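You operate a simulated robot arm through the tools that you are given. There is no shell and no other tool. Be economical: measure what you need, move in short steps, check, and stop when the job is done.

You run a simulated two-armed robot. Do the job below in one go: nothing can be reset, and whatever is moved stays where it is left.

JOB
Raise the hull dose to 600 ml, dump the old measure in the grey tub, then dose the bag.
Fine: close the blue air knob to free the hull knob, and open it again; one press of the green button each; the bag is the one on the tray.
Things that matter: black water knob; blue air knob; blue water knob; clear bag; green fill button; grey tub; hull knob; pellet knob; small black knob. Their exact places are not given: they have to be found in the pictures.

Only the result counts: the job must be done as asked and must still hold three seconds after the hand-in. Knocking over, shifting, dropping, spilling or breaking anything else fails it.

ROBOT AND FRAMES
Two 6-joint arms with two-finger parallel grippers on one trunk, on a base that drives. Base frame: it is fixed to the floor where the robot stands at the start and does not move with it; the origin is under the middle of the robot, x ahead of it, y to its left, z up. Readings come in mm, degrees, newtons and seconds.
The left shoulder is at the start at [280, 185, 1205], the right one opposite. With the tool pointing down near the work surface each hand reaches from about 260 to 620 mm from the robot's upright axis, wherever it stands, measured 20 degrees to its own side. Places, roughly: black water knob [800, 400, 1000]; blue air knob [900, -200, 900]; blue water knob [900, -200, 1400]; clear bag [1250, 750, 500]; green fill button [900, -200, 1000]; grey tub (20x11x15 cm) [900, 400, 600]; hull knob [800, 400, 1100]; pellet knob [800, 400, 1300]; small black knob [900, -200, 1200]. Payload 1.57 kg a hand.
The tool frame of a hand sits at the grasp point between the pads (the TCP): z along the fingers, y along the line on which they close. The tips reach 30 mm beyond it. Largest opening 80 mm; finger width 17, thickness 12; the body of the gripper, 40 by 82 mm, starts 80 mm behind the TCP.
Orientation is that of the tool frame in the base frame, as a unit quaternion [x, y, z, w]. With the fingers straight down and closing along the base's y, the tool's x points along the base's -x, its y along +y and its z along -z.

CONTROLS
- The arms move only by the tool drive_tool. It takes "left_plan", "right_plan" or both (then of equal length, played together; a hand with none holds still); each is a list of rows, each a list of 3 entries, a list of its own where there are three numbers: the shift along the tool's x, y, z in mm, then the turn, a rotation vector about the tool's x, y, z in degrees, then the finger opening in mm, from 0 to 80. In form: [[[x, y, z], [wx, wy, wz], hand], ...]. A call has 1 to 10 rows; each row is the pose to reach, as a shift and turn from the pose commanded when the call began, along the tool's axes at that moment. Rows are played at 5 a second. More than 50 mm and 8.6 degrees between two rows, or a gripper value outside its range, and nothing of the call is played. Where a pose cannot be reached the arm comes as near as it can. A force on the tool above 80 N (or 10 N above the force at the start of the call, whichever is more), or a blocked arm, ends the call early, and 0.2 s more pass. Each finger travels about 153 mm/s and halts on what it meets, pressing with about 42 N; the grip force reading is that of the motor and also rises with nothing between the fingers. The clock runs only during rows and for 0.2 s after the last one: add rows that repeat a pose to give the fingers time. It gives the time, the measured TCP pose, the force on the tool (base axes), the opening and the grip force at its end, in the units of the frame above (readings bear some noise), with the torque about the TCP (base axes, N m) and any sound that the robot's microphone picked up.
- Cameras (640 x 400 px; columns grow to the right, rows downward): "scene" is now at [233.4, 23.7, 1640.1]; the picture's right is [0.33, -0.94, 0.00], its down [-0.74, -0.26, -0.62] and it looks along [0.58, 0.20, -0.79] (base axes); focal length 285 px, centre (320, 200). "left" rides on the left gripper at [72, 7, -122] in its tool frame; the picture's right is [-0.09, 1.00, 0.00], its down [-0.84, -0.08, -0.54] and it looks along [-0.54, -0.05, 0.84] (tool axes); focal length 238 px, centre (320, 200). "right" rides on the right gripper at [72, -7, -122] in its tool frame; the picture's right is [0.09, 1.00, 0.00], its down [-0.84, 0.08, -0.54] and it looks along [-0.54, 0.05, 0.84] (tool axes); focal length 238 px, centre (320, 200).
- camera(camera): a new picture of that camera. The clock stands still meanwhile.
- move_column(by): slides the trunk up (or, below 0, down) by that many mm; the arms and the scene camera ride with it, the base frame stays. It gives what a move gives, with no picture.
- steer(legs): drives the robot by 1 to 6 legs, each [ahead, turn to the left] in mm and degrees, along the robot's own axes; the way and the turn of a leg run together, so that a leg with both is an arc; at most 1500 mm and 180 degrees a leg. The arms and the cameras ride along, it lands a little off, and it stops where it bumps. It gives what a move gives.
- turn_head(pan, tilt): turns the head with the scene camera to pan (to the left, within 86 degrees either way) and tilt (down, from -29 to 69), counted from straight ahead of the robot. It gives what a move gives.
- point_at(camera, pixels): there is no depth. For up to 12 entries [column, row, z] of the newest picture of that camera ("zoom" is the newest enlarged one), the place [x, y] in the base frame at which the ray of that pixel passes the height z, good to about 2 mm. The clock stands still meanwhile.
- enlarge(camera, box): a new picture of the part [left, top, right, bottom] of that camera's present view, enlarged. The clock stands still meanwhile.
- job_done(): hands the job in; it is judged then, once.

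Go step by step. Measure first, check grasps and placings, and put right what went wrong. The budget is 80 turns and 78 pictures, counting those below and the enlarged ones. Unless the task says otherwise, let go and move clear before handing in, and close with one line.

The tools are called after "Call:" by a JSON object that holds its "fn" and its "kwargs". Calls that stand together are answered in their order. drive_tool: Moves the arms, as the interface text tells. Its arguments: {"type":"object","properties":{"left_plan":{"type":"array","items":{"type":"array"}},"right_plan":{"type":"array","items":{"type":"array"}}},"required":[]} The other tools are called the same way: move_column (by) slides the trunk up or down; steer (legs) drives the base; turn_head (pan, tilt) turns the head that bears the scene camera; camera (camera) takes a picture; point_at (camera, pixels) gives the place at which the rays of pixels pass given heights; enlarge (camera, box) takes an enlarged picture of a part of a camera's view; job_done () hands the job in.

At the start:

```text
time_s: 0.0
left_ee_pos: [525.5, 303.4, 1272.1]
left_orientation: [-0.006, 1.0, 0.0, 0.0]
left_ft_force: [1.2, -0.5, 1.0]
left_ft_torque: [0.0, 0.03, 0.0]
left_grip_width: 79.8
left_gripper_force: 0.1
right_ee_pos: [595.6, -96.8, 1353.5]
right_orientation: [-0.005, 1.0, 0.0, 0.0]
right_ft_force: [-0.8, -0.8, 0.1]
right_ft_torque: [-0.02, 0.01, -0.03]
right_grip_width: 80.2
right_gripper_force: 0.1
trunk travel left (down, up): [-900.0, 90.0]
robot x, y, heading: [0.0, -1.4, 0.1]
head pan, tilt: [19.1, 51.8]
```

scene: 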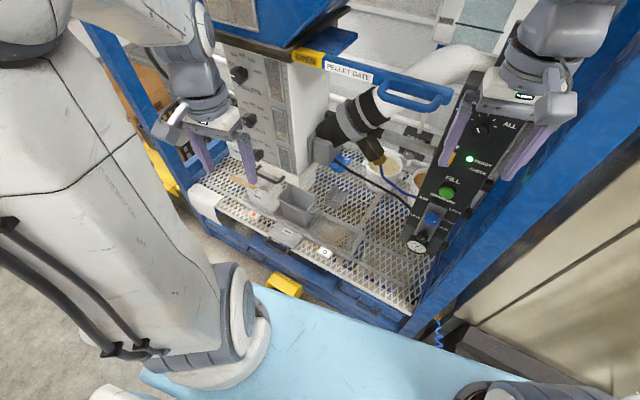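
right: 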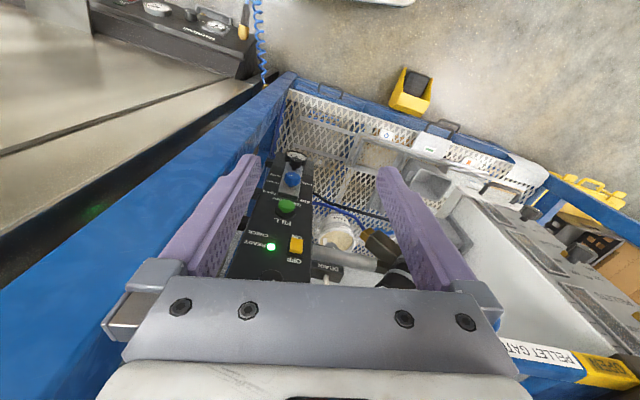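
left: 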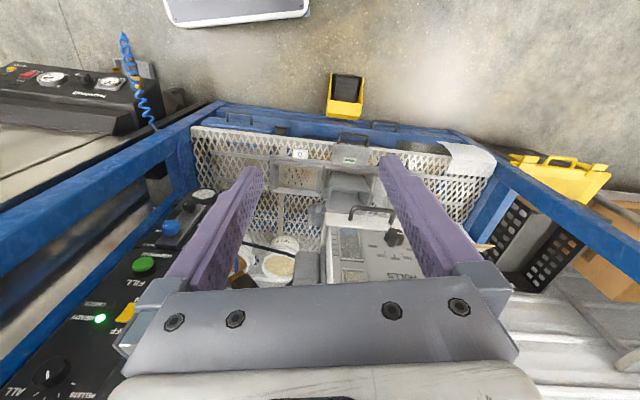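

The scene shows a frame with a control panel at right (green button near 447,193, blue knob near 432,218) and a hopper panel at left (black knobs near 240,75). I'll enlarge the parts.

Call:
{"fn": "enlarge", "kwargs": {"camera": "scene", "box": [380, 80, 560, 260]}}

Call:
{"fn": "enlarge", "kwargs": {"camera": "scene", "box": [180, 20, 380, 270]}}

```text
2.22 times, centred on (470, 170) of scene
```

zoom: 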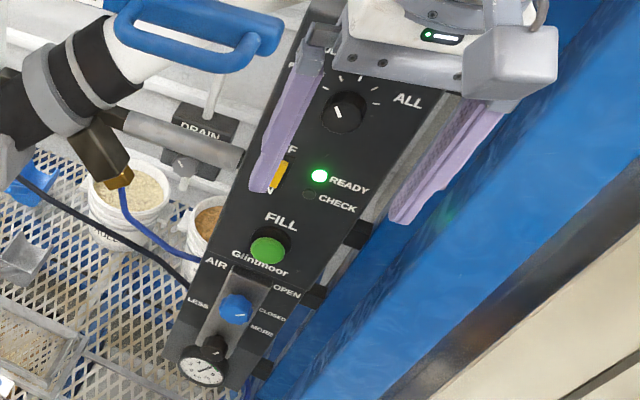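

```text
1.60 times, centred on (280, 145) of scene
```

zoom: 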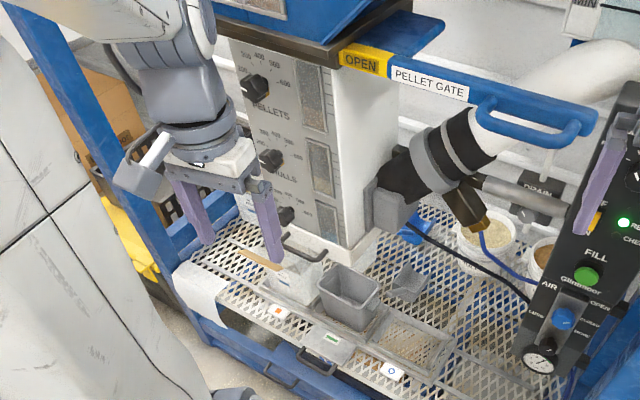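

The right panel has a FILL button, a READY lamp, an AIR knob and a mode selector. The left has three dose knobs. I'll look around more.

Call:
{"fn": "turn_head", "kwargs": {"pan": 35, "tilt": 30}}

Call:
{"fn": "camera", "kwargs": {"camera": "scene"}}

Call:
{"fn": "turn_head", "kwargs": {"pan": -5, "tilt": 25}}

Call:
{"fn": "camera", "kwargs": {"camera": "scene"}}

```text
time_s: 0.8
left_ee_pos: [525.2, 303.8, 1270.8]
left_orientation: [-0.006, 1.0, 0.0, 0.0]
left_ft_force: [0.5, 0.0, 0.7]
left_ft_torque: [0.01, 0.0, 0.03]
left_grip_width: 79.8
left_gripper_force: 0.1
right_ee_pos: [597.0, -95.2, 1352.1]
right_orientation: [-0.005, 1.0, 0.0, 0.0]
right_ft_force: [0.8, 0.9, 0.3]
right_ft_torque: [0.0, -0.03, 0.01]
right_grip_width: 80.2
right_gripper_force: 0.1
trunk travel left (down, up): [-900.0, 90.0]
robot x, y, heading: [-1.5, 0.5, -0.4]
head pan, tilt: [35.0, 30.0]
```

```text
72 pictures are left
```

scene: 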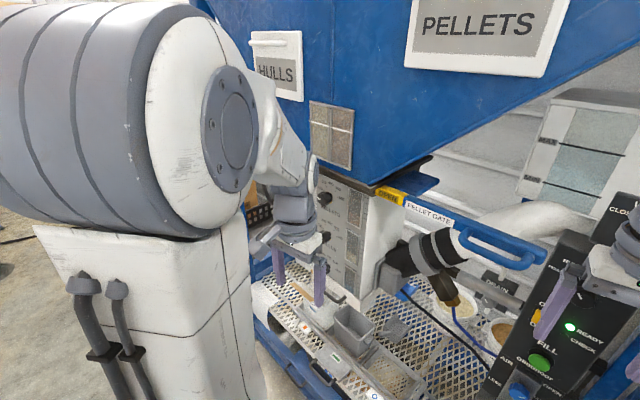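

```text
time_s: 1.9
left_ee_pos: [526.0, 304.6, 1271.0]
left_orientation: [-0.006, 1.0, 0.0, 0.0]
left_ft_force: [0.1, 0.0, 0.4]
left_ft_torque: [0.01, 0.03, 0.01]
left_grip_width: 79.9
left_gripper_force: 0.0
right_ee_pos: [595.8, -96.4, 1353.0]
right_orientation: [-0.006, 1.0, 0.0, 0.0]
right_ft_force: [-0.2, 0.2, 0.0]
right_ft_torque: [0.01, 0.02, 0.01]
right_grip_width: 80.0
right_gripper_force: 0.0
trunk travel left (down, up): [-900.0, 90.0]
robot x, y, heading: [-2.4, -0.9, -0.2]
head pan, tilt: [-5.0, 25.0]
```

```text
71 pictures are left
```

scene: 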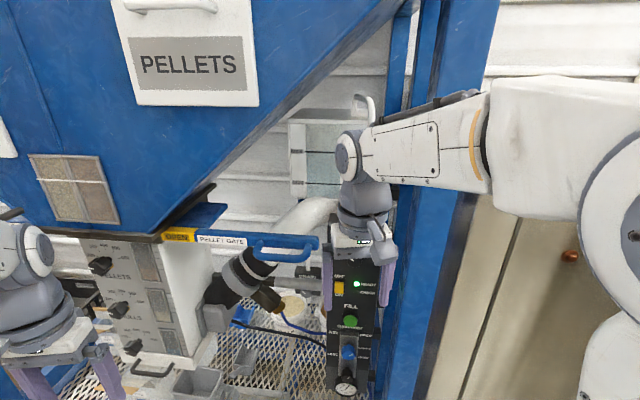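

Bag not seen yet. I'll enlarge the two panels in the current view.

Call:
{"fn": "enlarge", "kwargs": {"camera": "scene", "box": [280, 230, 420, 400]}}

Call:
{"fn": "enlarge", "kwargs": {"camera": "scene", "box": [60, 220, 300, 400]}}

```text
2.35 times, centred on (350, 315) of scene
```

zoom: 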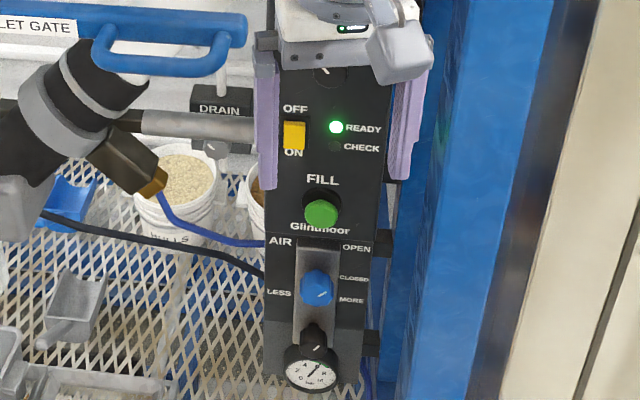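

```text
2.22 times, centred on (180, 310) of scene
```

zoom: 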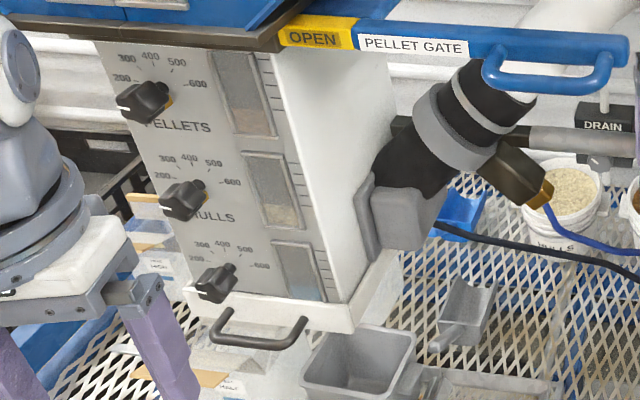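

I'll back off a little for an overview of the whole rig and to find the bag.

Call:
{"fn": "steer", "kwargs": {"legs": [[-500, 0]]}}

Call:
{"fn": "turn_head", "kwargs": {"pan": 15, "tilt": 35}}

Call:
{"fn": "camera", "kwargs": {"camera": "scene"}}

```text
time_s: 4.8
left_ee_pos: [38.9, 301.7, 1270.4]
left_orientation: [-0.001, 1.0, -0.001, 0.0]
left_ft_force: [0.5, 1.1, -0.2]
left_ft_torque: [0.04, 0.01, 0.01]
left_grip_width: 79.9
left_gripper_force: 0.1
right_ee_pos: [108.1, -98.7, 1352.4]
right_orientation: [-0.001, 1.0, 0.0, 0.0]
right_ft_force: [0.2, 1.2, 0.0]
right_ft_torque: [-0.01, 0.02, -0.01]
right_grip_width: 80.2
right_gripper_force: 0.0
trunk travel left (down, up): [-900.0, 90.0]
robot x, y, heading: [-487.4, 3.2, -0.5]
head pan, tilt: [-5.0, 25.0]
```

```text
time_s: 5.6
left_ee_pos: [40.4, 301.6, 1270.1]
left_orientation: [0.0, 1.0, 0.0, 0.0]
left_ft_force: [-0.1, 0.0, 0.2]
left_ft_torque: [-0.01, -0.01, 0.02]
left_grip_width: 80.1
left_gripper_force: 0.1
right_ee_pos: [108.2, -100.0, 1352.7]
right_orientation: [0.0, 1.0, -0.001, 0.0]
right_ft_force: [0.5, -0.1, -0.4]
right_ft_torque: [0.01, 0.01, -0.01]
right_grip_width: 79.7
right_gripper_force: 0.1
trunk travel left (down, up): [-900.0, 90.0]
robot x, y, heading: [-489.7, 8.4, -0.4]
head pan, tilt: [15.0, 35.0]
```

```text
68 pictures are left
```

scene: 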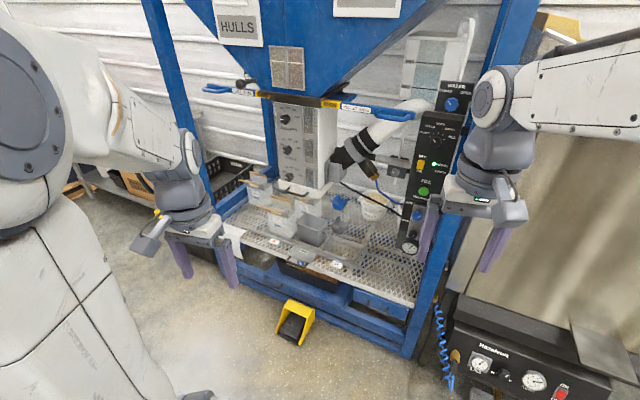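

Much better overview. Enlarging it in parts.

Call:
{"fn": "enlarge", "kwargs": {"camera": "scene", "box": [210, 160, 410, 320]}}

Call:
{"fn": "enlarge", "kwargs": {"camera": "scene", "box": [370, 60, 490, 260]}}

Call:
{"fn": "enlarge", "kwargs": {"camera": "scene", "box": [220, 70, 420, 200]}}

```text
2.50 times, centred on (310, 240) of scene
```

zoom: 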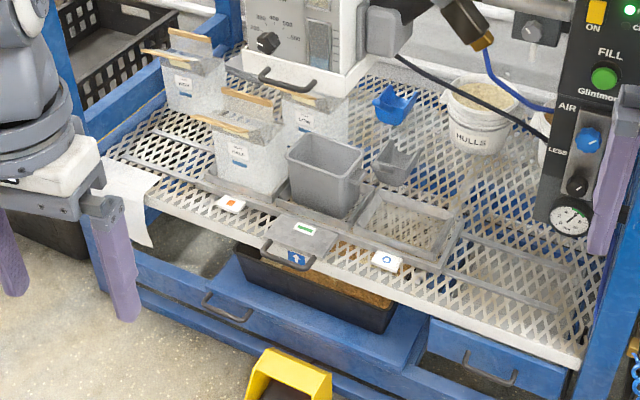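

```text
2.00 times, centred on (430, 160) of scene
```

zoom: 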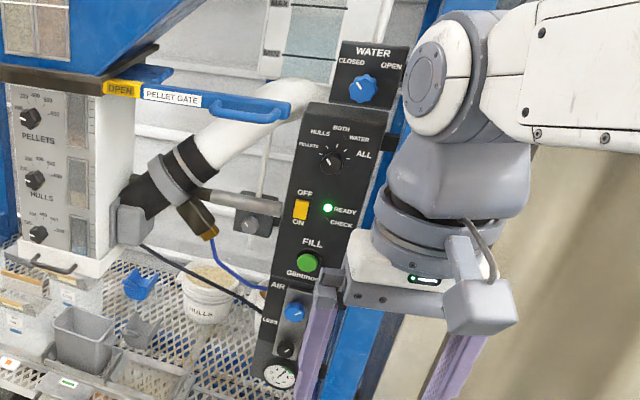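

```text
3.08 times, centred on (320, 135) of scene
```

zoom: 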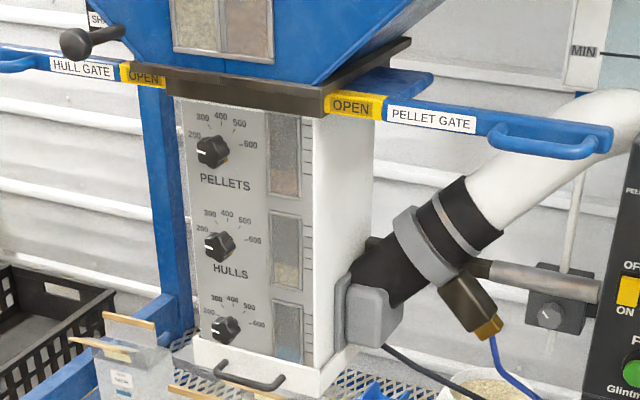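

Three bags, a tub, a sled with a handle and tags are seen on the mesh table. I'll lower the trunk to look at outlet and tray from low.

Call:
{"fn": "move_column", "kwargs": {"by": -600}}

Call:
{"fn": "turn_head", "kwargs": {"pan": 12, "tilt": 12}}

Call:
{"fn": "camera", "kwargs": {"camera": "scene"}}

```text
refused: -600 is not a number from -400 to 400
```

```text
time_s: 6.5
left_ee_pos: [39.9, 302.6, 1270.3]
left_orientation: [-0.001, 1.0, 0.0, 0.001]
left_ft_force: [-1.4, 0.6, 0.1]
left_ft_torque: [0.01, 0.02, 0.03]
left_grip_width: 79.8
left_gripper_force: 0.1
right_ee_pos: [107.1, -98.9, 1352.5]
right_orientation: [-0.001, 1.0, 0.0, 0.0]
right_ft_force: [0.4, 0.9, -0.3]
right_ft_torque: [0.02, 0.03, 0.0]
right_grip_width: 79.8
right_gripper_force: 0.1
trunk travel left (down, up): [-900.0, 90.0]
robot x, y, heading: [-490.5, 7.5, -0.6]
head pan, tilt: [12.0, 12.0]
```

```text
64 pictures are left
```

scene: 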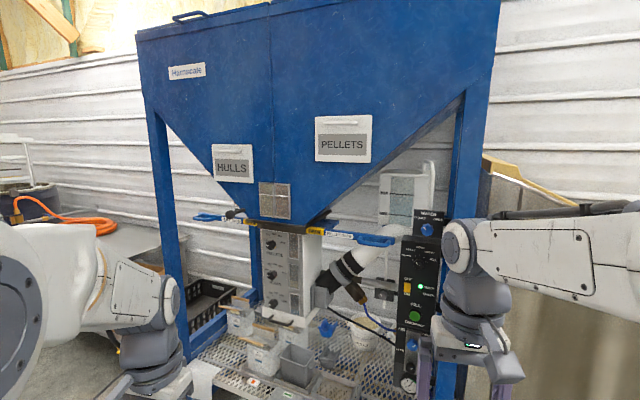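

Call:
{"fn": "move_column", "kwargs": {"by": -400}}

Call:
{"fn": "move_column", "kwargs": {"by": -150}}

Call:
{"fn": "turn_head", "kwargs": {"pan": 14, "tilt": 20}}

Call:
{"fn": "camera", "kwargs": {"camera": "scene"}}

```text
time_s: 10.3
left_ee_pos: [38.9, 301.3, 871.1]
left_orientation: [-0.001, 1.0, 0.0, 0.0]
left_ft_force: [-0.1, 0.0, -0.5]
left_ft_torque: [-0.02, 0.01, 0.03]
left_grip_width: 80.1
left_gripper_force: 0.0
right_ee_pos: [108.5, -99.0, 951.9]
right_orientation: [-0.001, 1.0, 0.0, -0.001]
right_ft_force: [0.3, 0.6, 0.3]
right_ft_torque: [-0.02, -0.01, -0.01]
right_grip_width: 79.9
right_gripper_force: 0.2
trunk travel left (down, up): [-500.0, 490.0]
robot x, y, heading: [-485.2, 4.1, -0.6]
head pan, tilt: [12.0, 12.0]
```

```text
time_s: 12.1
left_ee_pos: [38.7, 301.9, 721.2]
left_orientation: [-0.001, 1.0, 0.001, 0.0]
left_ft_force: [-0.3, 0.4, 0.2]
left_ft_torque: [0.03, 0.0, -0.01]
left_grip_width: 80.1
left_gripper_force: 0.1
right_ee_pos: [106.6, -99.0, 802.6]
right_orientation: [0.0, 1.0, -0.001, -0.001]
right_ft_force: [-0.8, -0.7, 0.4]
right_ft_torque: [0.0, 0.02, 0.01]
right_grip_width: 79.6
right_gripper_force: 0.1
trunk travel left (down, up): [-350.0, 640.0]
robot x, y, heading: [-487.3, 1.3, -0.6]
head pan, tilt: [12.0, 12.0]
```

```text
time_s: 12.8
left_ee_pos: [39.2, 302.1, 721.1]
left_orientation: [-0.001, 1.0, 0.0, 0.0]
left_ft_force: [0.5, -0.4, -0.1]
left_ft_torque: [0.0, 0.0, -0.01]
left_grip_width: 79.8
left_gripper_force: 0.1
right_ee_pos: [107.9, -99.9, 802.9]
right_orientation: [0.0, 1.0, 0.0, 0.0]
right_ft_force: [0.9, 0.1, 0.8]
right_ft_torque: [0.0, -0.02, 0.02]
right_grip_width: 79.7
right_gripper_force: 0.1
trunk travel left (down, up): [-350.0, 640.0]
robot x, y, heading: [-489.7, 3.4, -0.5]
head pan, tilt: [14.0, 20.0]
```

```text
63 pictures are left
```

scene: 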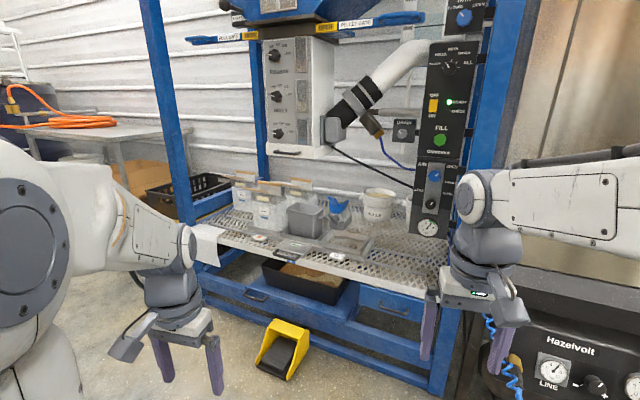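

Call:
{"fn": "enlarge", "kwargs": {"camera": "scene", "box": [210, 130, 430, 310]}}

Call:
{"fn": "enlarge", "kwargs": {"camera": "scene", "box": [390, 0, 510, 250]}}

Call:
{"fn": "enlarge", "kwargs": {"camera": "scene", "box": [230, 30, 430, 170]}}

```text
2.22 times, centred on (320, 220) of scene
```

zoom: 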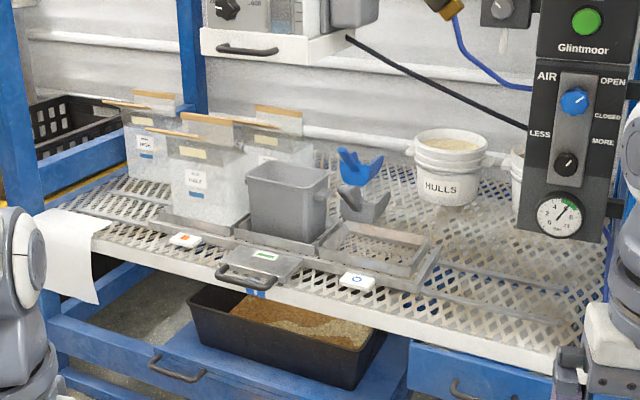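

```text
1.60 times, centred on (450, 125) of scene
```

zoom: 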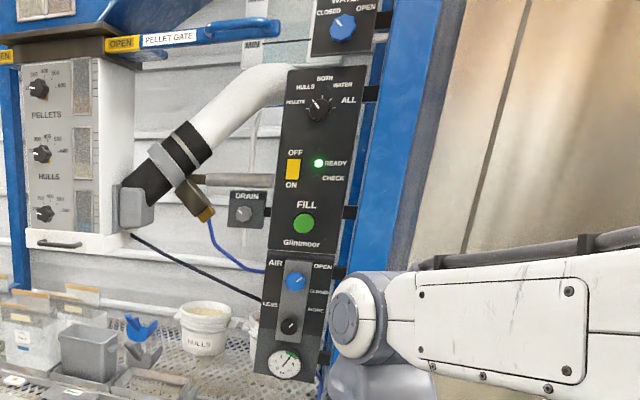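

```text
2.86 times, centred on (330, 100) of scene
```

zoom: 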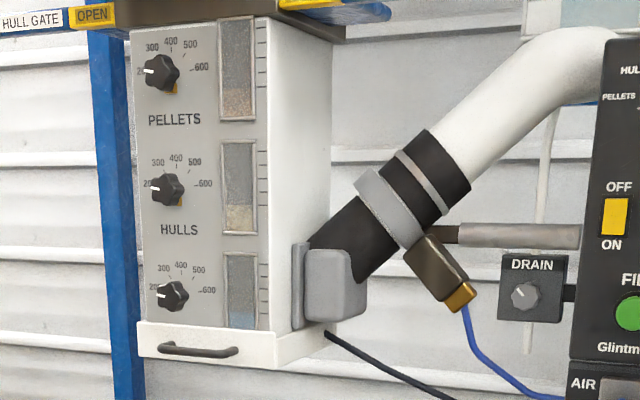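

Air knob's mark points to OPEN; dose knobs all point left (about 200); the selector seems at HULLS. I'll take rays for triangulation.

Call:
{"fn": "point_at", "kwargs": {"camera": "zoom", "pixels": [[167, 190, 1000], [167, 190, 1200], [172, 297, 900], [172, 297, 1000], [160, 72, 1200], [160, 72, 1300], [138, 350, 900], [138, 350, 1000], [276, 368, 900], [276, 368, 1000]]}}

Call:
{"fn": "point_at", "kwargs": {"camera": "scene", "pixels": [[440, 139, 900], [440, 139, 1000], [435, 174, 900], [435, 174, 1000], [451, 67, 1100], [451, 67, 1200], [303, 237, 550], [303, 237, 600], [303, 205, 650], [303, 205, 750], [355, 262, 550], [355, 262, 600]]}}

```text
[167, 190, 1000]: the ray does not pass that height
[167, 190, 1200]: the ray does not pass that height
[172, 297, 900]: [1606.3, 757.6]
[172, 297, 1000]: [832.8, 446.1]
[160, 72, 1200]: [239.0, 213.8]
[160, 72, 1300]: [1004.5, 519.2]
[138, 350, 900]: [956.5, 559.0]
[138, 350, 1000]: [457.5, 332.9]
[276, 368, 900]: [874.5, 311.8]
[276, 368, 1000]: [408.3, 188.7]
```

```text
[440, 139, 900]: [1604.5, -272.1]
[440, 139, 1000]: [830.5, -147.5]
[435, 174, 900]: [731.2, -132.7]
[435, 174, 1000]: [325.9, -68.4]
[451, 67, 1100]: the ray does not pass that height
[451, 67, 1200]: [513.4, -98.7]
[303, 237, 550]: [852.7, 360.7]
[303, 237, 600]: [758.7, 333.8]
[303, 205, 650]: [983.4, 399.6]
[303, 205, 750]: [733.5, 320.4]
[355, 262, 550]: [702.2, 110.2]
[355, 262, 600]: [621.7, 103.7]
```

Rough positions fit the hints. I'll turn both hands to point forward while in free space.

Call:
{"fn": "drive_tool", "kwargs": {"left_plan": [[[0, 0, 0], [0, -8.5, 0], 80], [[0, 0, 0], [0, -17, 0], 80], [[0, 0, 0], [0, -25.5, 0], 80], [[0, 0, 0], [0, -34, 0], 80], [[0, 0, 0], [0, -42.5, 0], 80], [[0, 0, 0], [0, -51, 0], 80], [[0, 0, 0], [0, -59.5, 0], 80], [[0, 0, 0], [0, -68, 0], 80], [[0, 0, 0], [0, -76.5, 0], 80], [[0, 0, 0], [0, -85, 0], 80]], "right_plan": [[[0, 0, 0], [0, -8.5, 0], 80], [[0, 0, 0], [0, -17, 0], 80], [[0, 0, 0], [0, -25.5, 0], 80], [[0, 0, 0], [0, -34, 0], 80], [[0, 0, 0], [0, -42.5, 0], 80], [[0, 0, 0], [0, -51, 0], 80], [[0, 0, 0], [0, -59.5, 0], 80], [[0, 0, 0], [0, -68, 0], 80], [[0, 0, 0], [0, -76.5, 0], 80], [[0, 0, 0], [0, -85, 0], 80]]}}

Call:
{"fn": "drive_tool", "kwargs": {"left_plan": [[[0, 0, 0], [0, -5, 0], 80]], "right_plan": [[[0, 0, 0], [0, -5, 0], 80]]}}

Call:
{"fn": "camera", "kwargs": {"camera": "right"}}

Call:
{"fn": "camera", "kwargs": {"camera": "left"}}

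```text
time_s: 15.0
left_ee_pos: [63.8, 428.5, 731.5]
left_orientation: [-0.002, 0.737, 0.0, 0.676]
left_ft_force: [-0.5, 0.0, -0.9]
left_ft_torque: [0.03, 0.03, 0.04]
left_grip_width: 80.4
left_gripper_force: 0.0
left hand out of reach, approached as far as the arm can: row 4, 5, 6, 7, 8, 9, 10
right_ee_pos: [165.1, -31.6, 859.7]
right_orientation: [-0.001, 0.737, 0.001, 0.676]
right_ft_force: [-0.3, -1.0, 0.4]
right_ft_torque: [-0.03, 0.02, 0.02]
right_grip_width: 80.1
right_gripper_force: 0.0
right hand out of reach, approached as far as the arm can: row 4, 5, 6, 7, 8, 9, 10
trunk travel left (down, up): [-350.0, 640.0]
robot x, y, heading: [-491.9, 1.1, -0.6]
head pan, tilt: [14.0, 20.0]
```

```text
time_s: 15.4
left_ee_pos: [65.5, 439.2, 745.1]
left_orientation: [-0.002, 0.708, 0.0, 0.707]
left_ft_force: [-0.4, -0.4, 0.4]
left_ft_torque: [-0.03, 0.02, 0.02]
left_grip_width: 79.8
left_gripper_force: 0.0
left hand out of reach, approached as far as the arm can: row 1
right_ee_pos: [172.6, -24.8, 862.2]
right_orientation: [-0.001, 0.707, 0.001, 0.707]
right_ft_force: [-0.1, -0.3, 0.2]
right_ft_torque: [0.02, 0.0, 0.02]
right_grip_width: 80.3
right_gripper_force: 0.0
right hand out of reach, approached as far as the arm can: row 1
trunk travel left (down, up): [-350.0, 640.0]
robot x, y, heading: [-492.4, 3.9, -0.5]
head pan, tilt: [14.0, 20.0]
```

```text
59 pictures are left
```

right: 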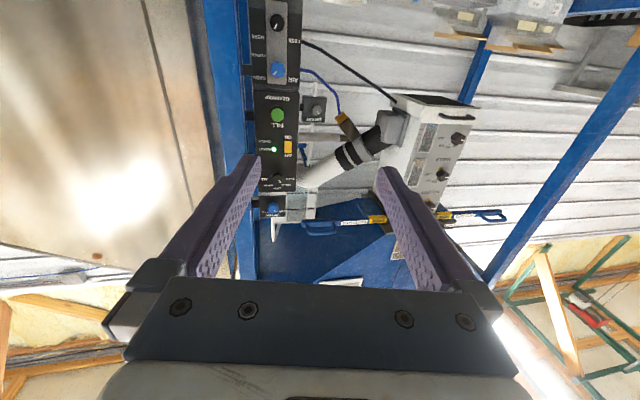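

```text
58 pictures are left
```

left: 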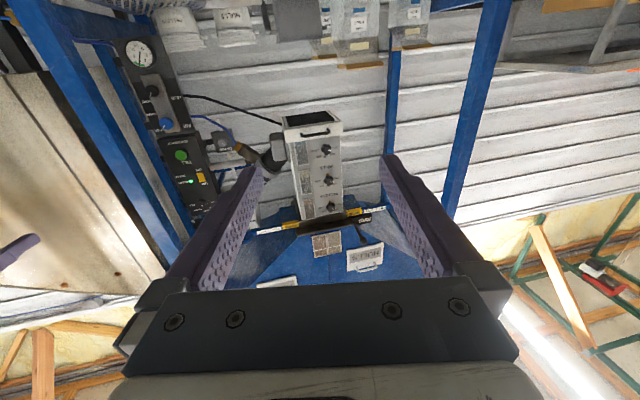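

The hand cameras see the box with an open bottom outlet (left image 310,122). I'll triangulate knobs from both hand cameras with the present poses.

Call:
{"fn": "enlarge", "kwargs": {"camera": "left", "box": [250, 90, 390, 230]}}

Call:
{"fn": "point_at", "kwargs": {"camera": "left", "pixels": [[328, 181, 1000], [328, 181, 1200], [326, 150, 900], [326, 150, 1100], [284, 119, 900], [284, 119, 1000], [342, 124, 900], [342, 124, 1000], [166, 124, 900], [166, 124, 1000], [181, 155, 950], [181, 155, 1050]]}}

Call:
{"fn": "point_at", "kwargs": {"camera": "right", "pixels": [[277, 69, 950], [277, 69, 1050], [278, 115, 950], [278, 115, 1050], [276, 180, 1050], [276, 180, 1250], [441, 174, 1050], [441, 174, 1150]]}}

```text
2.86 times, centred on (320, 160) of left
```

zoom: 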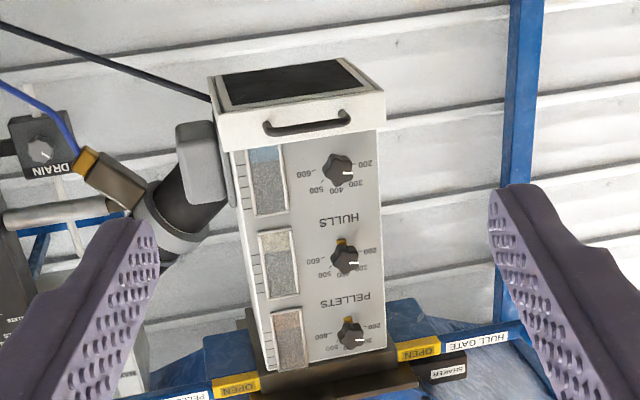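

```text
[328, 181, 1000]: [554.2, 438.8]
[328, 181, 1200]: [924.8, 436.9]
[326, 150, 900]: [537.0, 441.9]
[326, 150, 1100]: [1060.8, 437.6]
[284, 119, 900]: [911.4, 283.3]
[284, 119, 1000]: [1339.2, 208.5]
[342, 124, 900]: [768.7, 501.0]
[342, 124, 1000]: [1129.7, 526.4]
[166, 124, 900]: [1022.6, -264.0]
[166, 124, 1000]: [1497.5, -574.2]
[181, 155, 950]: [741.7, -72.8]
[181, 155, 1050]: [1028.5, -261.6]
```

```text
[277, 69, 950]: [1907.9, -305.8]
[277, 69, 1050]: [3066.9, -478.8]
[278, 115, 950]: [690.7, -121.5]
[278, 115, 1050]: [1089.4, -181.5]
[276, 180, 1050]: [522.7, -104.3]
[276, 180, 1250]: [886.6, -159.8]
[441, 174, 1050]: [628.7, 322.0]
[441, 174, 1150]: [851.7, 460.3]
```

Triangulated: hull knob ≈(817,437,1142), air knob ≈(865,-157,867), green ≈(870,-152,995), selector ≈(865,-157,1232). I'll raise the trunk a bit, drive closer, and look again.

Call:
{"fn": "move_column", "kwargs": {"by": 200}}

Call:
{"fn": "steer", "kwargs": {"legs": [[370, 0.5]]}}

Call:
{"fn": "turn_head", "kwargs": {"pan": 5, "tilt": 35}}

Call:
{"fn": "camera", "kwargs": {"camera": "scene"}}

Call:
{"fn": "camera", "kwargs": {"camera": "right"}}

```text
time_s: 17.6
left_ee_pos: [65.0, 439.0, 944.3]
left_orientation: [-0.001, 0.708, 0.0, 0.706]
left_ft_force: [0.2, -0.4, -0.5]
left_ft_torque: [-0.03, -0.02, -0.03]
left_grip_width: 80.0
left_gripper_force: 0.1
right_ee_pos: [172.6, -25.6, 1062.2]
right_orientation: [0.0, 0.707, 0.001, 0.707]
right_ft_force: [0.3, 0.3, 0.0]
right_ft_torque: [-0.02, -0.03, -0.03]
right_grip_width: 80.0
right_gripper_force: 0.1
trunk travel left (down, up): [-550.0, 440.0]
robot x, y, heading: [-489.4, 2.1, -0.4]
head pan, tilt: [14.0, 20.0]
```

```text
time_s: 19.9
left_ee_pos: [437.9, 442.0, 943.8]
left_orientation: [-0.005, 0.708, 0.002, 0.706]
left_ft_force: [0.2, 0.0, 0.5]
left_ft_torque: [0.02, 0.01, 0.02]
left_grip_width: 79.8
left_gripper_force: 0.0
right_ee_pos: [549.2, -21.1, 1063.4]
right_orientation: [-0.003, 0.707, 0.003, 0.707]
right_ft_force: [-0.3, -0.5, 1.0]
right_ft_torque: [-0.01, -0.01, 0.02]
right_grip_width: 80.1
right_gripper_force: 0.0
trunk travel left (down, up): [-550.0, 440.0]
robot x, y, heading: [-107.4, 4.1, 0.3]
head pan, tilt: [14.0, 20.0]
```

```text
time_s: 20.7
left_ee_pos: [438.3, 442.7, 943.6]
left_orientation: [-0.003, 0.708, 0.002, 0.706]
left_ft_force: [-0.4, 0.0, 0.2]
left_ft_torque: [0.01, 0.02, 0.0]
left_grip_width: 80.1
left_gripper_force: 0.0
right_ee_pos: [549.8, -21.4, 1062.1]
right_orientation: [-0.004, 0.707, 0.004, 0.707]
right_ft_force: [-0.2, 0.0, 0.5]
right_ft_torque: [0.02, 0.0, 0.03]
right_grip_width: 80.2
right_gripper_force: 0.1
trunk travel left (down, up): [-550.0, 440.0]
robot x, y, heading: [-114.7, 1.2, 0.4]
head pan, tilt: [5.0, 35.0]
```

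```text
56 pictures are left
```

scene: 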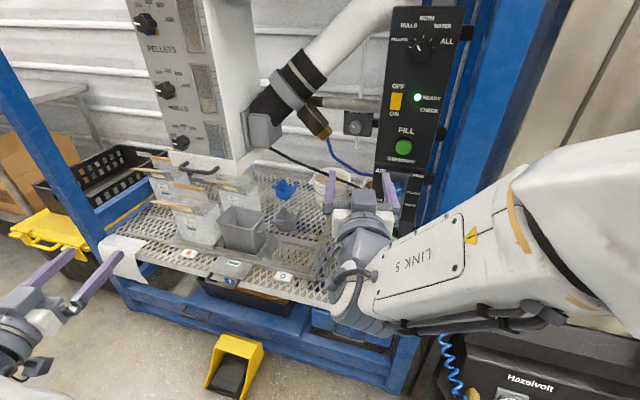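

```text
55 pictures are left
```

right: 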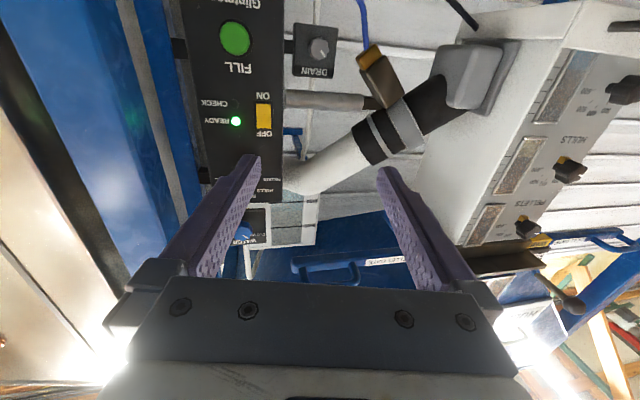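

Enlarging the tray region and the selector.

Call:
{"fn": "enlarge", "kwargs": {"camera": "scene", "box": [130, 140, 350, 300]}}

Call:
{"fn": "enlarge", "kwargs": {"camera": "scene", "box": [370, 0, 470, 70]}}

Call:
{"fn": "point_at", "kwargs": {"camera": "scene", "pixels": [[166, 91, 1142], [180, 143, 1004], [172, 165, 930], [245, 175, 930], [404, 147, 995], [395, 188, 867], [420, 45, 1232], [403, 168, 940], [242, 225, 600], [242, 225, 700], [235, 265, 560], [235, 265, 600]]}}

```text
2.50 times, centred on (240, 220) of scene
```

zoom: 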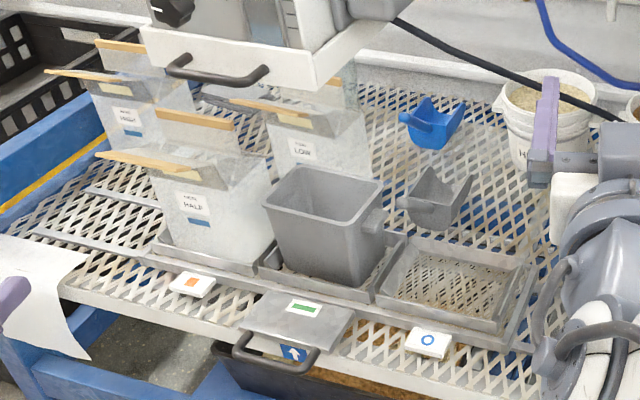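

```text
5.71 times, centred on (420, 35) of scene
```

zoom: 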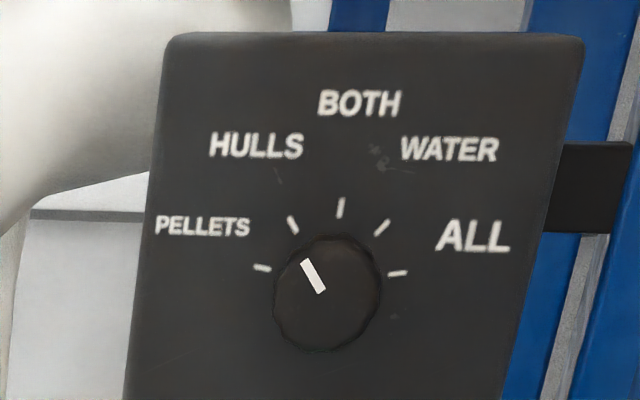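

```text
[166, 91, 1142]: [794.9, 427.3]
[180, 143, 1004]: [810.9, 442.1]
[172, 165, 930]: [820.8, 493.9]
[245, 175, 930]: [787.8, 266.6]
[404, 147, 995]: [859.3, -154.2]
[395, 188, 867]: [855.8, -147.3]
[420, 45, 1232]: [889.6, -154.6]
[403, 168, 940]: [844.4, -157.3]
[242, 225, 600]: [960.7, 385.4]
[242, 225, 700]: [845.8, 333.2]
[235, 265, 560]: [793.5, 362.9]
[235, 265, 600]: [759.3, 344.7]
```

The selector stands at HULLS. The tray is a three-pocket sled (bag, tub, pan); the tub is at the middle, green-tag position, under the outlet. Now move the right hand in front of the air knob.

Call:
{"fn": "drive_tool", "kwargs": {"right_plan": [[[39, -27, 0], [0, 0, 0], 80], [[78, -54, 0], [0, 0, 0], 80], [[117, -80, 0], [0, 0, 0], 80], [[156, -107, 0], [0, 0, 0], 80], [[195, -134, 0], [0, 0, 0], 80], [[195, -134, 45], [0, 0, 0], 80], [[195, -134, 90], [0, 0, 0], 80], [[195, -134, 135], [0, 0, 0], 80], [[195, -134, 150], [0, 0, 0], 80]]}}

Call:
{"fn": "camera", "kwargs": {"camera": "right"}}

Call:
{"fn": "point_at", "kwargs": {"camera": "scene", "pixels": [[90, 175, 500], [199, 223, 650], [210, 248, 560]]}}

```text
time_s: 22.7
left_ee_pos: [438.5, 442.2, 944.3]
left_orientation: [-0.004, 0.708, 0.001, 0.706]
left_ft_force: [-0.8, -0.6, 0.0]
left_ft_torque: [-0.02, -0.05, -0.01]
left_grip_width: 79.9
left_gripper_force: 0.1
right_ee_pos: [711.8, -105.1, 894.2]
right_orientation: [-0.022, 0.713, -0.035, 0.7]
right_ft_force: [0.7, 0.9, 0.4]
right_ft_torque: [0.01, 0.01, -0.01]
right_grip_width: 80.0
right_gripper_force: 0.0
right hand out of reach, approached as far as the arm can: row 1, 2, 3, 4, 5, 6, 7, 8, 9
trunk travel left (down, up): [-550.0, 440.0]
robot x, y, heading: [-110.4, -2.2, 0.1]
head pan, tilt: [5.0, 35.0]
```

```text
52 pictures are left
```

right: 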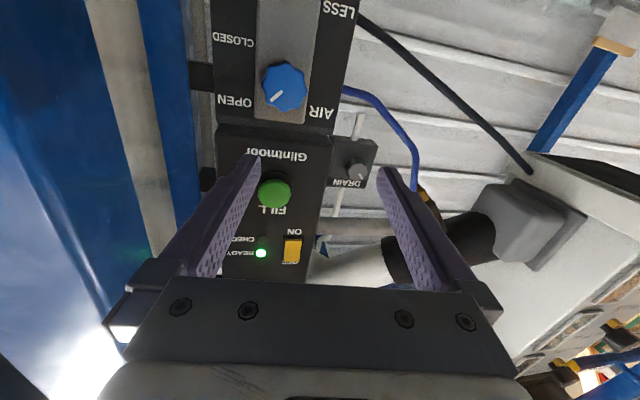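

```text
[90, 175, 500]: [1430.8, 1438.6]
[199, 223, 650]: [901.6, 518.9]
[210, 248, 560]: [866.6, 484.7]
```

The air knob is at (284,88) of the right image, its mark toward OPEN. The hand missed its target by some 50 mm, so I'll try reaching further out and right, and cross-check the ray.

Call:
{"fn": "point_at", "kwargs": {"camera": "right", "pixels": [[284, 88, 860], [284, 88, 870], [275, 193, 990], [275, 193, 1000]]}}

Call:
{"fn": "drive_tool", "kwargs": {"right_plan": [[[0, -10, 20], [0, 0, 0], 80], [[10, -20, 40], [0, 0, 0], 80], [[15, -30, 60], [0, 0, 0], 80], [[20, -40, 80], [0, 0, 0], 80], [[25, -50, 80], [0, 0, 0], 80]]}}

```text
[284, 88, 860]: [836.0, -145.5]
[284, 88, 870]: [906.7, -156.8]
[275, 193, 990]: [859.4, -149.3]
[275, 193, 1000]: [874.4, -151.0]
```

```text
time_s: 23.9
left_ee_pos: [438.2, 442.3, 943.1]
left_orientation: [-0.005, 0.708, 0.002, 0.706]
left_ft_force: [-0.2, -0.2, -0.5]
left_ft_torque: [0.01, 0.0, -0.01]
left_grip_width: 79.9
left_gripper_force: 0.0
right_ee_pos: [784.8, -115.1, 878.7]
right_orientation: [-0.008, 0.714, -0.049, 0.698]
right_ft_force: [-0.6, 0.1, 0.2]
right_ft_torque: [-0.02, 0.0, 0.01]
right_grip_width: 79.9
right_gripper_force: 0.0
right hand out of reach, approached as far as the arm can: row 1, 2, 3, 4, 5
trunk travel left (down, up): [-550.0, 440.0]
robot x, y, heading: [-110.6, -1.5, 0.2]
head pan, tilt: [5.0, 35.0]
```

Still limited sideways. I'll test whether the commanded pose was clipped by undoing this call's sideways and down part.

Call:
{"fn": "drive_tool", "kwargs": {"right_plan": [[[-12, 25, 0], [0, 0, 0], 80], [[-25, 50, 0], [0, 0, 0], 80], [[-25, 50, 0], [0, 0, 0], 80]]}}

```text
time_s: 24.7
left_ee_pos: [439.6, 441.7, 944.6]
left_orientation: [-0.004, 0.708, 0.002, 0.706]
left_ft_force: [0.3, 1.1, -0.3]
left_ft_torque: [-0.01, -0.05, 0.0]
left_grip_width: 80.1
left_gripper_force: 0.0
right_ee_pos: [785.8, -64.1, 898.8]
right_orientation: [-0.021, 0.713, -0.037, 0.7]
right_ft_force: [0.4, -0.3, 0.7]
right_ft_torque: [0.01, 0.01, 0.01]
right_grip_width: 80.1
right_gripper_force: 0.0
trunk travel left (down, up): [-550.0, 440.0]
robot x, y, heading: [-110.6, 2.6, -0.2]
head pan, tilt: [5.0, 35.0]
```

The commanded pose gets clipped to the reachable one; at (786,-64) it is free. I'll turn the base 6° right to bring the right hand's reachable zone onto the panel.

Call:
{"fn": "steer", "kwargs": {"legs": [[0, -6]]}}

Call:
{"fn": "camera", "kwargs": {"camera": "right"}}

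```text
time_s: 25.6
left_ee_pos: [481.3, 383.4, 943.2]
left_orientation: [0.032, 0.707, -0.034, 0.706]
left_ft_force: [-0.1, 0.0, -0.3]
left_ft_torque: [0.02, 0.03, -0.01]
left_grip_width: 79.9
left_gripper_force: 0.1
right_ee_pos: [773.3, -155.5, 898.2]
right_orientation: [0.015, 0.713, -0.072, 0.698]
right_ft_force: [0.5, 0.2, 0.4]
right_ft_torque: [0.02, -0.05, -0.04]
right_grip_width: 79.9
right_gripper_force: 0.0
trunk travel left (down, up): [-550.0, 440.0]
robot x, y, heading: [-113.1, 0.8, -5.7]
head pan, tilt: [5.0, 35.0]
```

```text
51 pictures are left
```

right: 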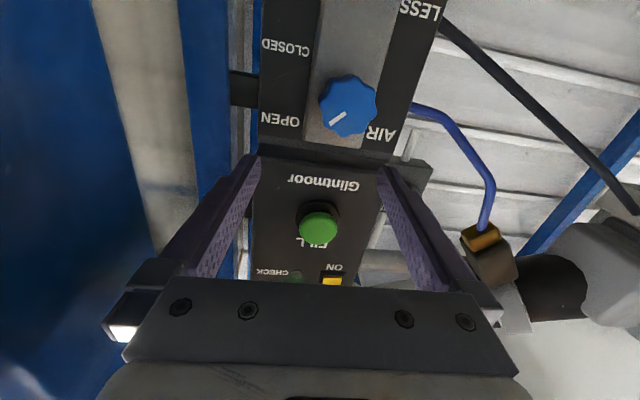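

The knob sits at (348,105), centred now. I'll straighten the tool and go down 30 mm, with a ray check.

Call:
{"fn": "point_at", "kwargs": {"camera": "right", "pixels": [[348, 105, 860], [348, 105, 870], [320, 222, 990], [320, 222, 1000]]}}

Call:
{"fn": "drive_tool", "kwargs": {"right_plan": [[[10, 0, 0], [-2, 0, 1], 60], [[20, 0, 0], [-4.5, -0.5, 2.5], 60], [[30, 0, 0], [-7, -1, 4.5], 60], [[30, 0, 0], [-7, -1, 4.5], 60]]}}

Call:
{"fn": "camera", "kwargs": {"camera": "right"}}

```text
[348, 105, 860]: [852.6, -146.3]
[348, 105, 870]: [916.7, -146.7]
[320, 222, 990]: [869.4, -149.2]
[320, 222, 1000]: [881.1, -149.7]
```

```text
time_s: 26.6
left_ee_pos: [481.0, 384.0, 944.3]
left_orientation: [0.033, 0.707, -0.034, 0.706]
left_ft_force: [0.1, -0.6, 0.2]
left_ft_torque: [0.01, 0.0, -0.01]
left_grip_width: 80.4
left_gripper_force: 0.0
right_ee_pos: [771.3, -142.5, 879.8]
right_orientation: [0.008, 0.712, -0.033, 0.701]
right_ft_force: [0.0, 0.3, 0.3]
right_ft_torque: [-0.04, -0.04, -0.01]
right_grip_width: 59.9
right_gripper_force: 0.0
right hand out of reach, approached as far as the arm can: row 2, 3, 4
trunk travel left (down, up): [-550.0, 440.0]
robot x, y, heading: [-112.0, -0.2, -5.6]
head pan, tilt: [5.0, 35.0]
```

```text
50 pictures are left
```

right: 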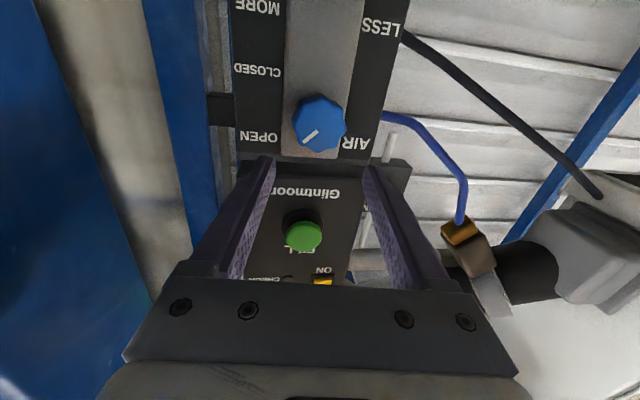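

Reach is limited at low z relative to the shoulder. I'll lower the trunk by 100 and come up to z≈862, y≈-148.

Call:
{"fn": "move_column", "kwargs": {"by": -100}}

Call:
{"fn": "drive_tool", "kwargs": {"right_plan": [[[-40, -2, 0], [-1, 0, 1], 60], [[-82, -5, 0], [-3.3, -0.8, 2], 60], [[-82, -5, 0], [-3.3, -0.8, 2], 60]]}}

Call:
{"fn": "camera", "kwargs": {"camera": "right"}}

```text
time_s: 28.0
left_ee_pos: [481.4, 383.6, 844.4]
left_orientation: [0.032, 0.707, -0.033, 0.706]
left_ft_force: [0.6, 0.0, -0.7]
left_ft_torque: [-0.01, 0.01, 0.02]
left_grip_width: 79.9
left_gripper_force: 0.0
right_ee_pos: [770.1, -142.3, 780.1]
right_orientation: [0.008, 0.712, -0.033, 0.701]
right_ft_force: [-0.2, 0.2, 0.5]
right_ft_torque: [0.01, -0.01, 0.0]
right_grip_width: 60.0
right_gripper_force: 0.1
trunk travel left (down, up): [-450.0, 540.0]
robot x, y, heading: [-114.3, 1.2, -5.9]
head pan, tilt: [5.0, 35.0]
```

```text
time_s: 28.8
left_ee_pos: [480.8, 384.7, 843.0]
left_orientation: [0.032, 0.708, -0.034, 0.705]
left_ft_force: [0.3, 0.2, 0.4]
left_ft_torque: [0.02, -0.01, -0.02]
left_grip_width: 79.9
left_gripper_force: 0.1
right_ee_pos: [768.4, -125.3, 860.6]
right_orientation: [0.009, 0.708, -0.003, 0.706]
right_ft_force: [-0.1, -1.0, 1.2]
right_ft_torque: [-0.01, 0.02, -0.01]
right_grip_width: 60.1
right_gripper_force: 0.1
right hand out of reach, approached as far as the arm can: row 1, 2, 3
trunk travel left (down, up): [-450.0, 540.0]
robot x, y, heading: [-109.5, 0.7, -5.9]
head pan, tilt: [5.0, 35.0]
```

```text
49 pictures are left
```

right: 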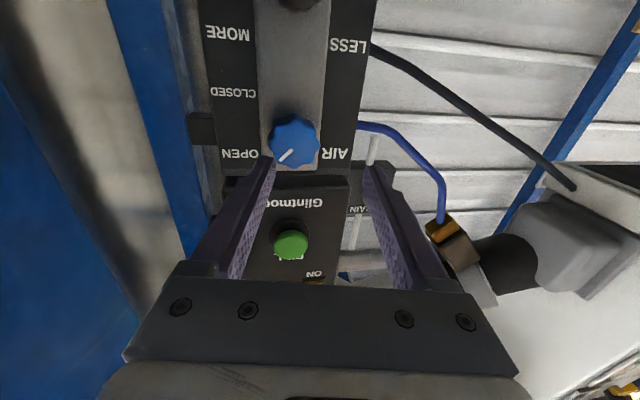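

Orientation is straight but y is 20 mm short. Turning the base another 3° right and re-aiming.

Call:
{"fn": "steer", "kwargs": {"legs": [[0, -4]]}}

Call:
{"fn": "drive_tool", "kwargs": {"right_plan": [[[0, 15, 0], [-2, 0, 0], 60], [[0, 35, 0], [-4, 0, 0], 60], [[0, 35, 0], [-4, 0, 0], 60]]}}

Call:
{"fn": "camera", "kwargs": {"camera": "right"}}

```text
time_s: 29.8
left_ee_pos: [504.3, 345.8, 844.2]
left_orientation: [0.055, 0.706, -0.058, 0.704]
left_ft_force: [-0.6, 0.0, 0.5]
left_ft_torque: [-0.01, -0.01, 0.0]
left_grip_width: 80.0
left_gripper_force: 0.2
right_ee_pos: [757.7, -171.9, 860.6]
right_orientation: [0.023, 0.707, -0.021, 0.706]
right_ft_force: [-1.2, 5.8, -0.1]
right_ft_torque: [-0.03, 0.04, -0.66]
right_grip_width: 54.5
right_gripper_force: 0.1
trunk travel left (down, up): [-450.0, 540.0]
robot x, y, heading: [-112.2, -0.5, -9.3]
head pan, tilt: [5.0, 35.0]
stopped in leg 1: the robot was blocked; the commanded pose is now the measured one
```

```text
time_s: 30.6
left_ee_pos: [505.7, 343.6, 844.4]
left_orientation: [0.055, 0.706, -0.057, 0.704]
left_ft_force: [0.8, 0.1, -0.1]
left_ft_torque: [0.02, 0.0, 0.0]
left_grip_width: 80.0
left_gripper_force: 0.1
right_ee_pos: [758.2, -131.7, 862.0]
right_orientation: [0.001, 0.708, 0.0, 0.706]
right_ft_force: [0.0, 0.4, -0.1]
right_ft_torque: [0.01, 0.0, 0.01]
right_grip_width: 59.6
right_gripper_force: 0.1
right hand out of reach, approached as far as the arm can: row 1, 2, 3
trunk travel left (down, up): [-450.0, 540.0]
robot x, y, heading: [-109.8, 0.9, -9.6]
head pan, tilt: [5.0, 35.0]
```

```text
48 pictures are left
```

right: 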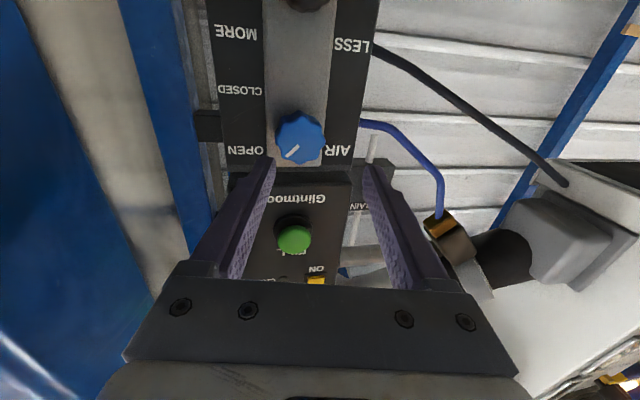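

The finger brushed the frame post while turning; backed away now without harm. I'll advance toward the knob with a slight yaw and y −16.

Call:
{"fn": "drive_tool", "kwargs": {"right_plan": [[[0, -8, 15], [1.5, 0, 0], 60], [[0, -16, 30], [3, 0, 0], 60], [[0, -16, 50], [3, 0, 0], 60], [[0, -16, 50], [3, 0, 0], 60]]}}

Call:
{"fn": "camera", "kwargs": {"camera": "right"}}

```text
time_s: 31.6
left_ee_pos: [506.1, 343.2, 843.2]
left_orientation: [0.055, 0.706, -0.057, 0.704]
left_ft_force: [-0.1, -0.3, 1.0]
left_ft_torque: [0.02, 0.01, 0.01]
left_grip_width: 80.0
left_gripper_force: 0.1
right_ee_pos: [808.7, -146.2, 862.9]
right_orientation: [0.018, 0.707, -0.016, 0.706]
right_ft_force: [0.0, -1.1, 0.4]
right_ft_torque: [0.04, 0.01, -0.01]
right_grip_width: 60.2
right_gripper_force: 0.0
trunk travel left (down, up): [-450.0, 540.0]
robot x, y, heading: [-110.1, 0.8, -9.4]
head pan, tilt: [5.0, 35.0]
```

```text
47 pictures are left
```

right: 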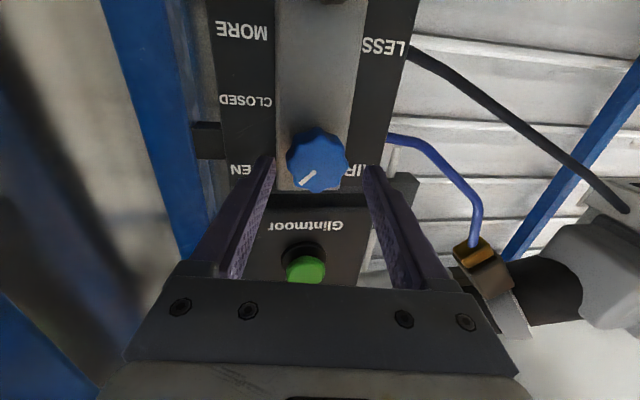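

Aligned: the knob (317,160) lies on the tool axis about 50 mm ahead of the TCP. Advance 30 mm with open fingers.

Call:
{"fn": "drive_tool", "kwargs": {"right_plan": [[[0, 0, 15], [0, 0, 0], 60], [[0, 0, 30], [0, 0, 0], 60], [[0, 0, 30], [0, 0, 0], 60]]}}

Call:
{"fn": "camera", "kwargs": {"camera": "right"}}

```text
time_s: 32.4
left_ee_pos: [504.2, 343.6, 844.3]
left_orientation: [0.055, 0.705, -0.056, 0.704]
left_ft_force: [0.0, -0.1, 0.8]
left_ft_torque: [0.0, -0.01, 0.01]
left_grip_width: 80.3
left_gripper_force: 0.0
right_ee_pos: [840.4, -149.4, 859.8]
right_orientation: [0.017, 0.707, -0.016, 0.707]
right_ft_force: [-0.5, 0.7, 0.1]
right_ft_torque: [0.01, 0.02, -0.01]
right_grip_width: 59.8
right_gripper_force: 0.0
trunk travel left (down, up): [-450.0, 540.0]
robot x, y, heading: [-111.0, -0.4, -9.6]
head pan, tilt: [5.0, 35.0]
```

```text
46 pictures are left
```

right: 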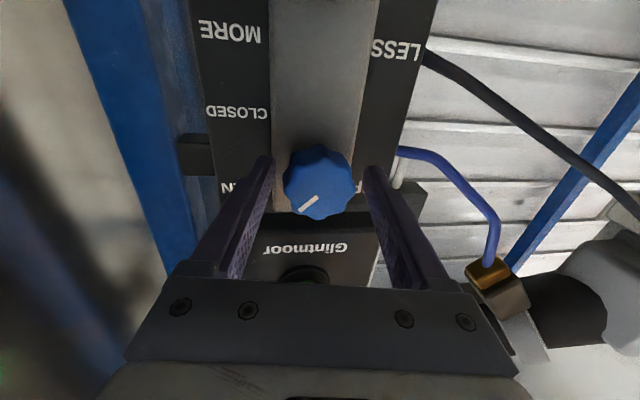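

Fingertips straddle the knob (318,182). Close and turn it clockwise (seen from the front).

Call:
{"fn": "drive_tool", "kwargs": {"right_plan": [[[0, 0, 0], [0, 0, 0], 20], [[0, 0, 0], [0, 0, 0], 20], [[0, 0, 0], [0, 0, 8], 20], [[0, 0, 0], [0, 0, 16], 20], [[0, 0, 0], [0, 0, 24], 20], [[0, 0, 0], [0, 0, 32], 20], [[0, 0, 0], [0, 0, 40], 20], [[0, 0, 0], [0, 0, 45], 20]]}}

Call:
{"fn": "camera", "kwargs": {"camera": "right"}}

```text
time_s: 33.5
left_ee_pos: [504.4, 341.0, 846.8]
left_orientation: [0.057, 0.706, -0.058, 0.704]
left_ft_force: [0.4, -1.2, -0.4]
left_ft_torque: [0.0, 0.03, 0.03]
left_grip_width: 79.9
left_gripper_force: 0.1
right_ee_pos: [868.4, -147.2, 869.4]
right_orientation: [0.17, 0.707, 0.061, 0.684]
right_ft_force: [-57.4, -39.0, -4.1]
right_ft_torque: [-0.31, 0.1, -2.58]
right_grip_width: 59.7
right_gripper_force: 22.7
right hand out of reach, approached as far as the arm can: row 3, 4, 5
trunk travel left (down, up): [-450.0, 540.0]
robot x, y, heading: [-113.6, 0.0, -10.3]
head pan, tilt: [5.0, 35.0]
stopped in row 5 (right hand): the force on the tool passed its limit at 178 N (the readings are from after the stop); the commanded pose is now the measured one
```

```text
45 pictures are left
```

right: 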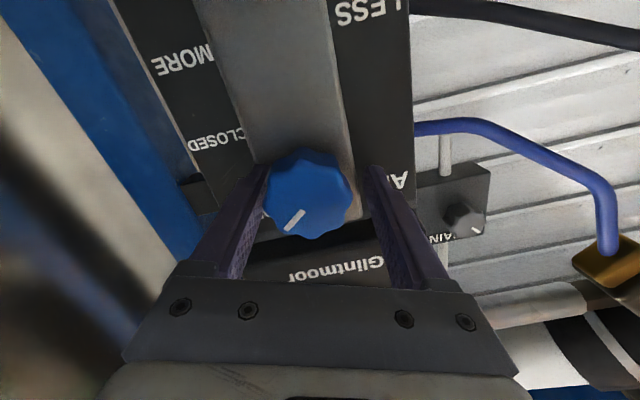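

The turn was out of reach: the wrist drove the hand forward instead, and the fingers never closed. I'll back straight out; then try the free roll direction (negative), starting the grip from there.

Call:
{"fn": "drive_tool", "kwargs": {"right_plan": [[[0, 0, -15], [0, 0, 0], 60], [[0, 0, -40], [0, 0, -6], 65], [[0, 0, -80], [0, 0, -12], 65], [[0, 0, -100], [0, 0, -20], 65]]}}

Call:
{"fn": "camera", "kwargs": {"camera": "right"}}

```text
time_s: 34.5
left_ee_pos: [505.6, 342.5, 843.6]
left_orientation: [0.057, 0.706, -0.059, 0.704]
left_ft_force: [0.4, 0.2, -0.4]
left_ft_torque: [0.01, 0.0, 0.03]
left_grip_width: 80.0
left_gripper_force: 0.1
right_ee_pos: [771.1, -121.5, 879.7]
right_orientation: [0.033, 0.725, -0.055, 0.686]
right_ft_force: [-0.4, -0.4, -0.6]
right_ft_torque: [-0.01, -0.04, 0.02]
right_grip_width: 64.9
right_gripper_force: 0.0
trunk travel left (down, up): [-450.0, 540.0]
robot x, y, heading: [-110.4, 1.8, -10.3]
head pan, tilt: [5.0, 35.0]
```

```text
44 pictures are left
```

right: 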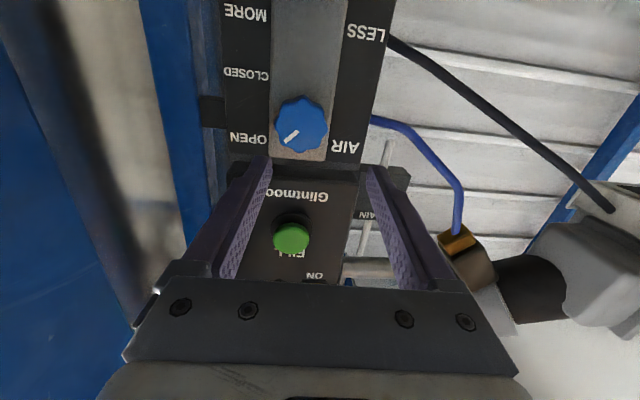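

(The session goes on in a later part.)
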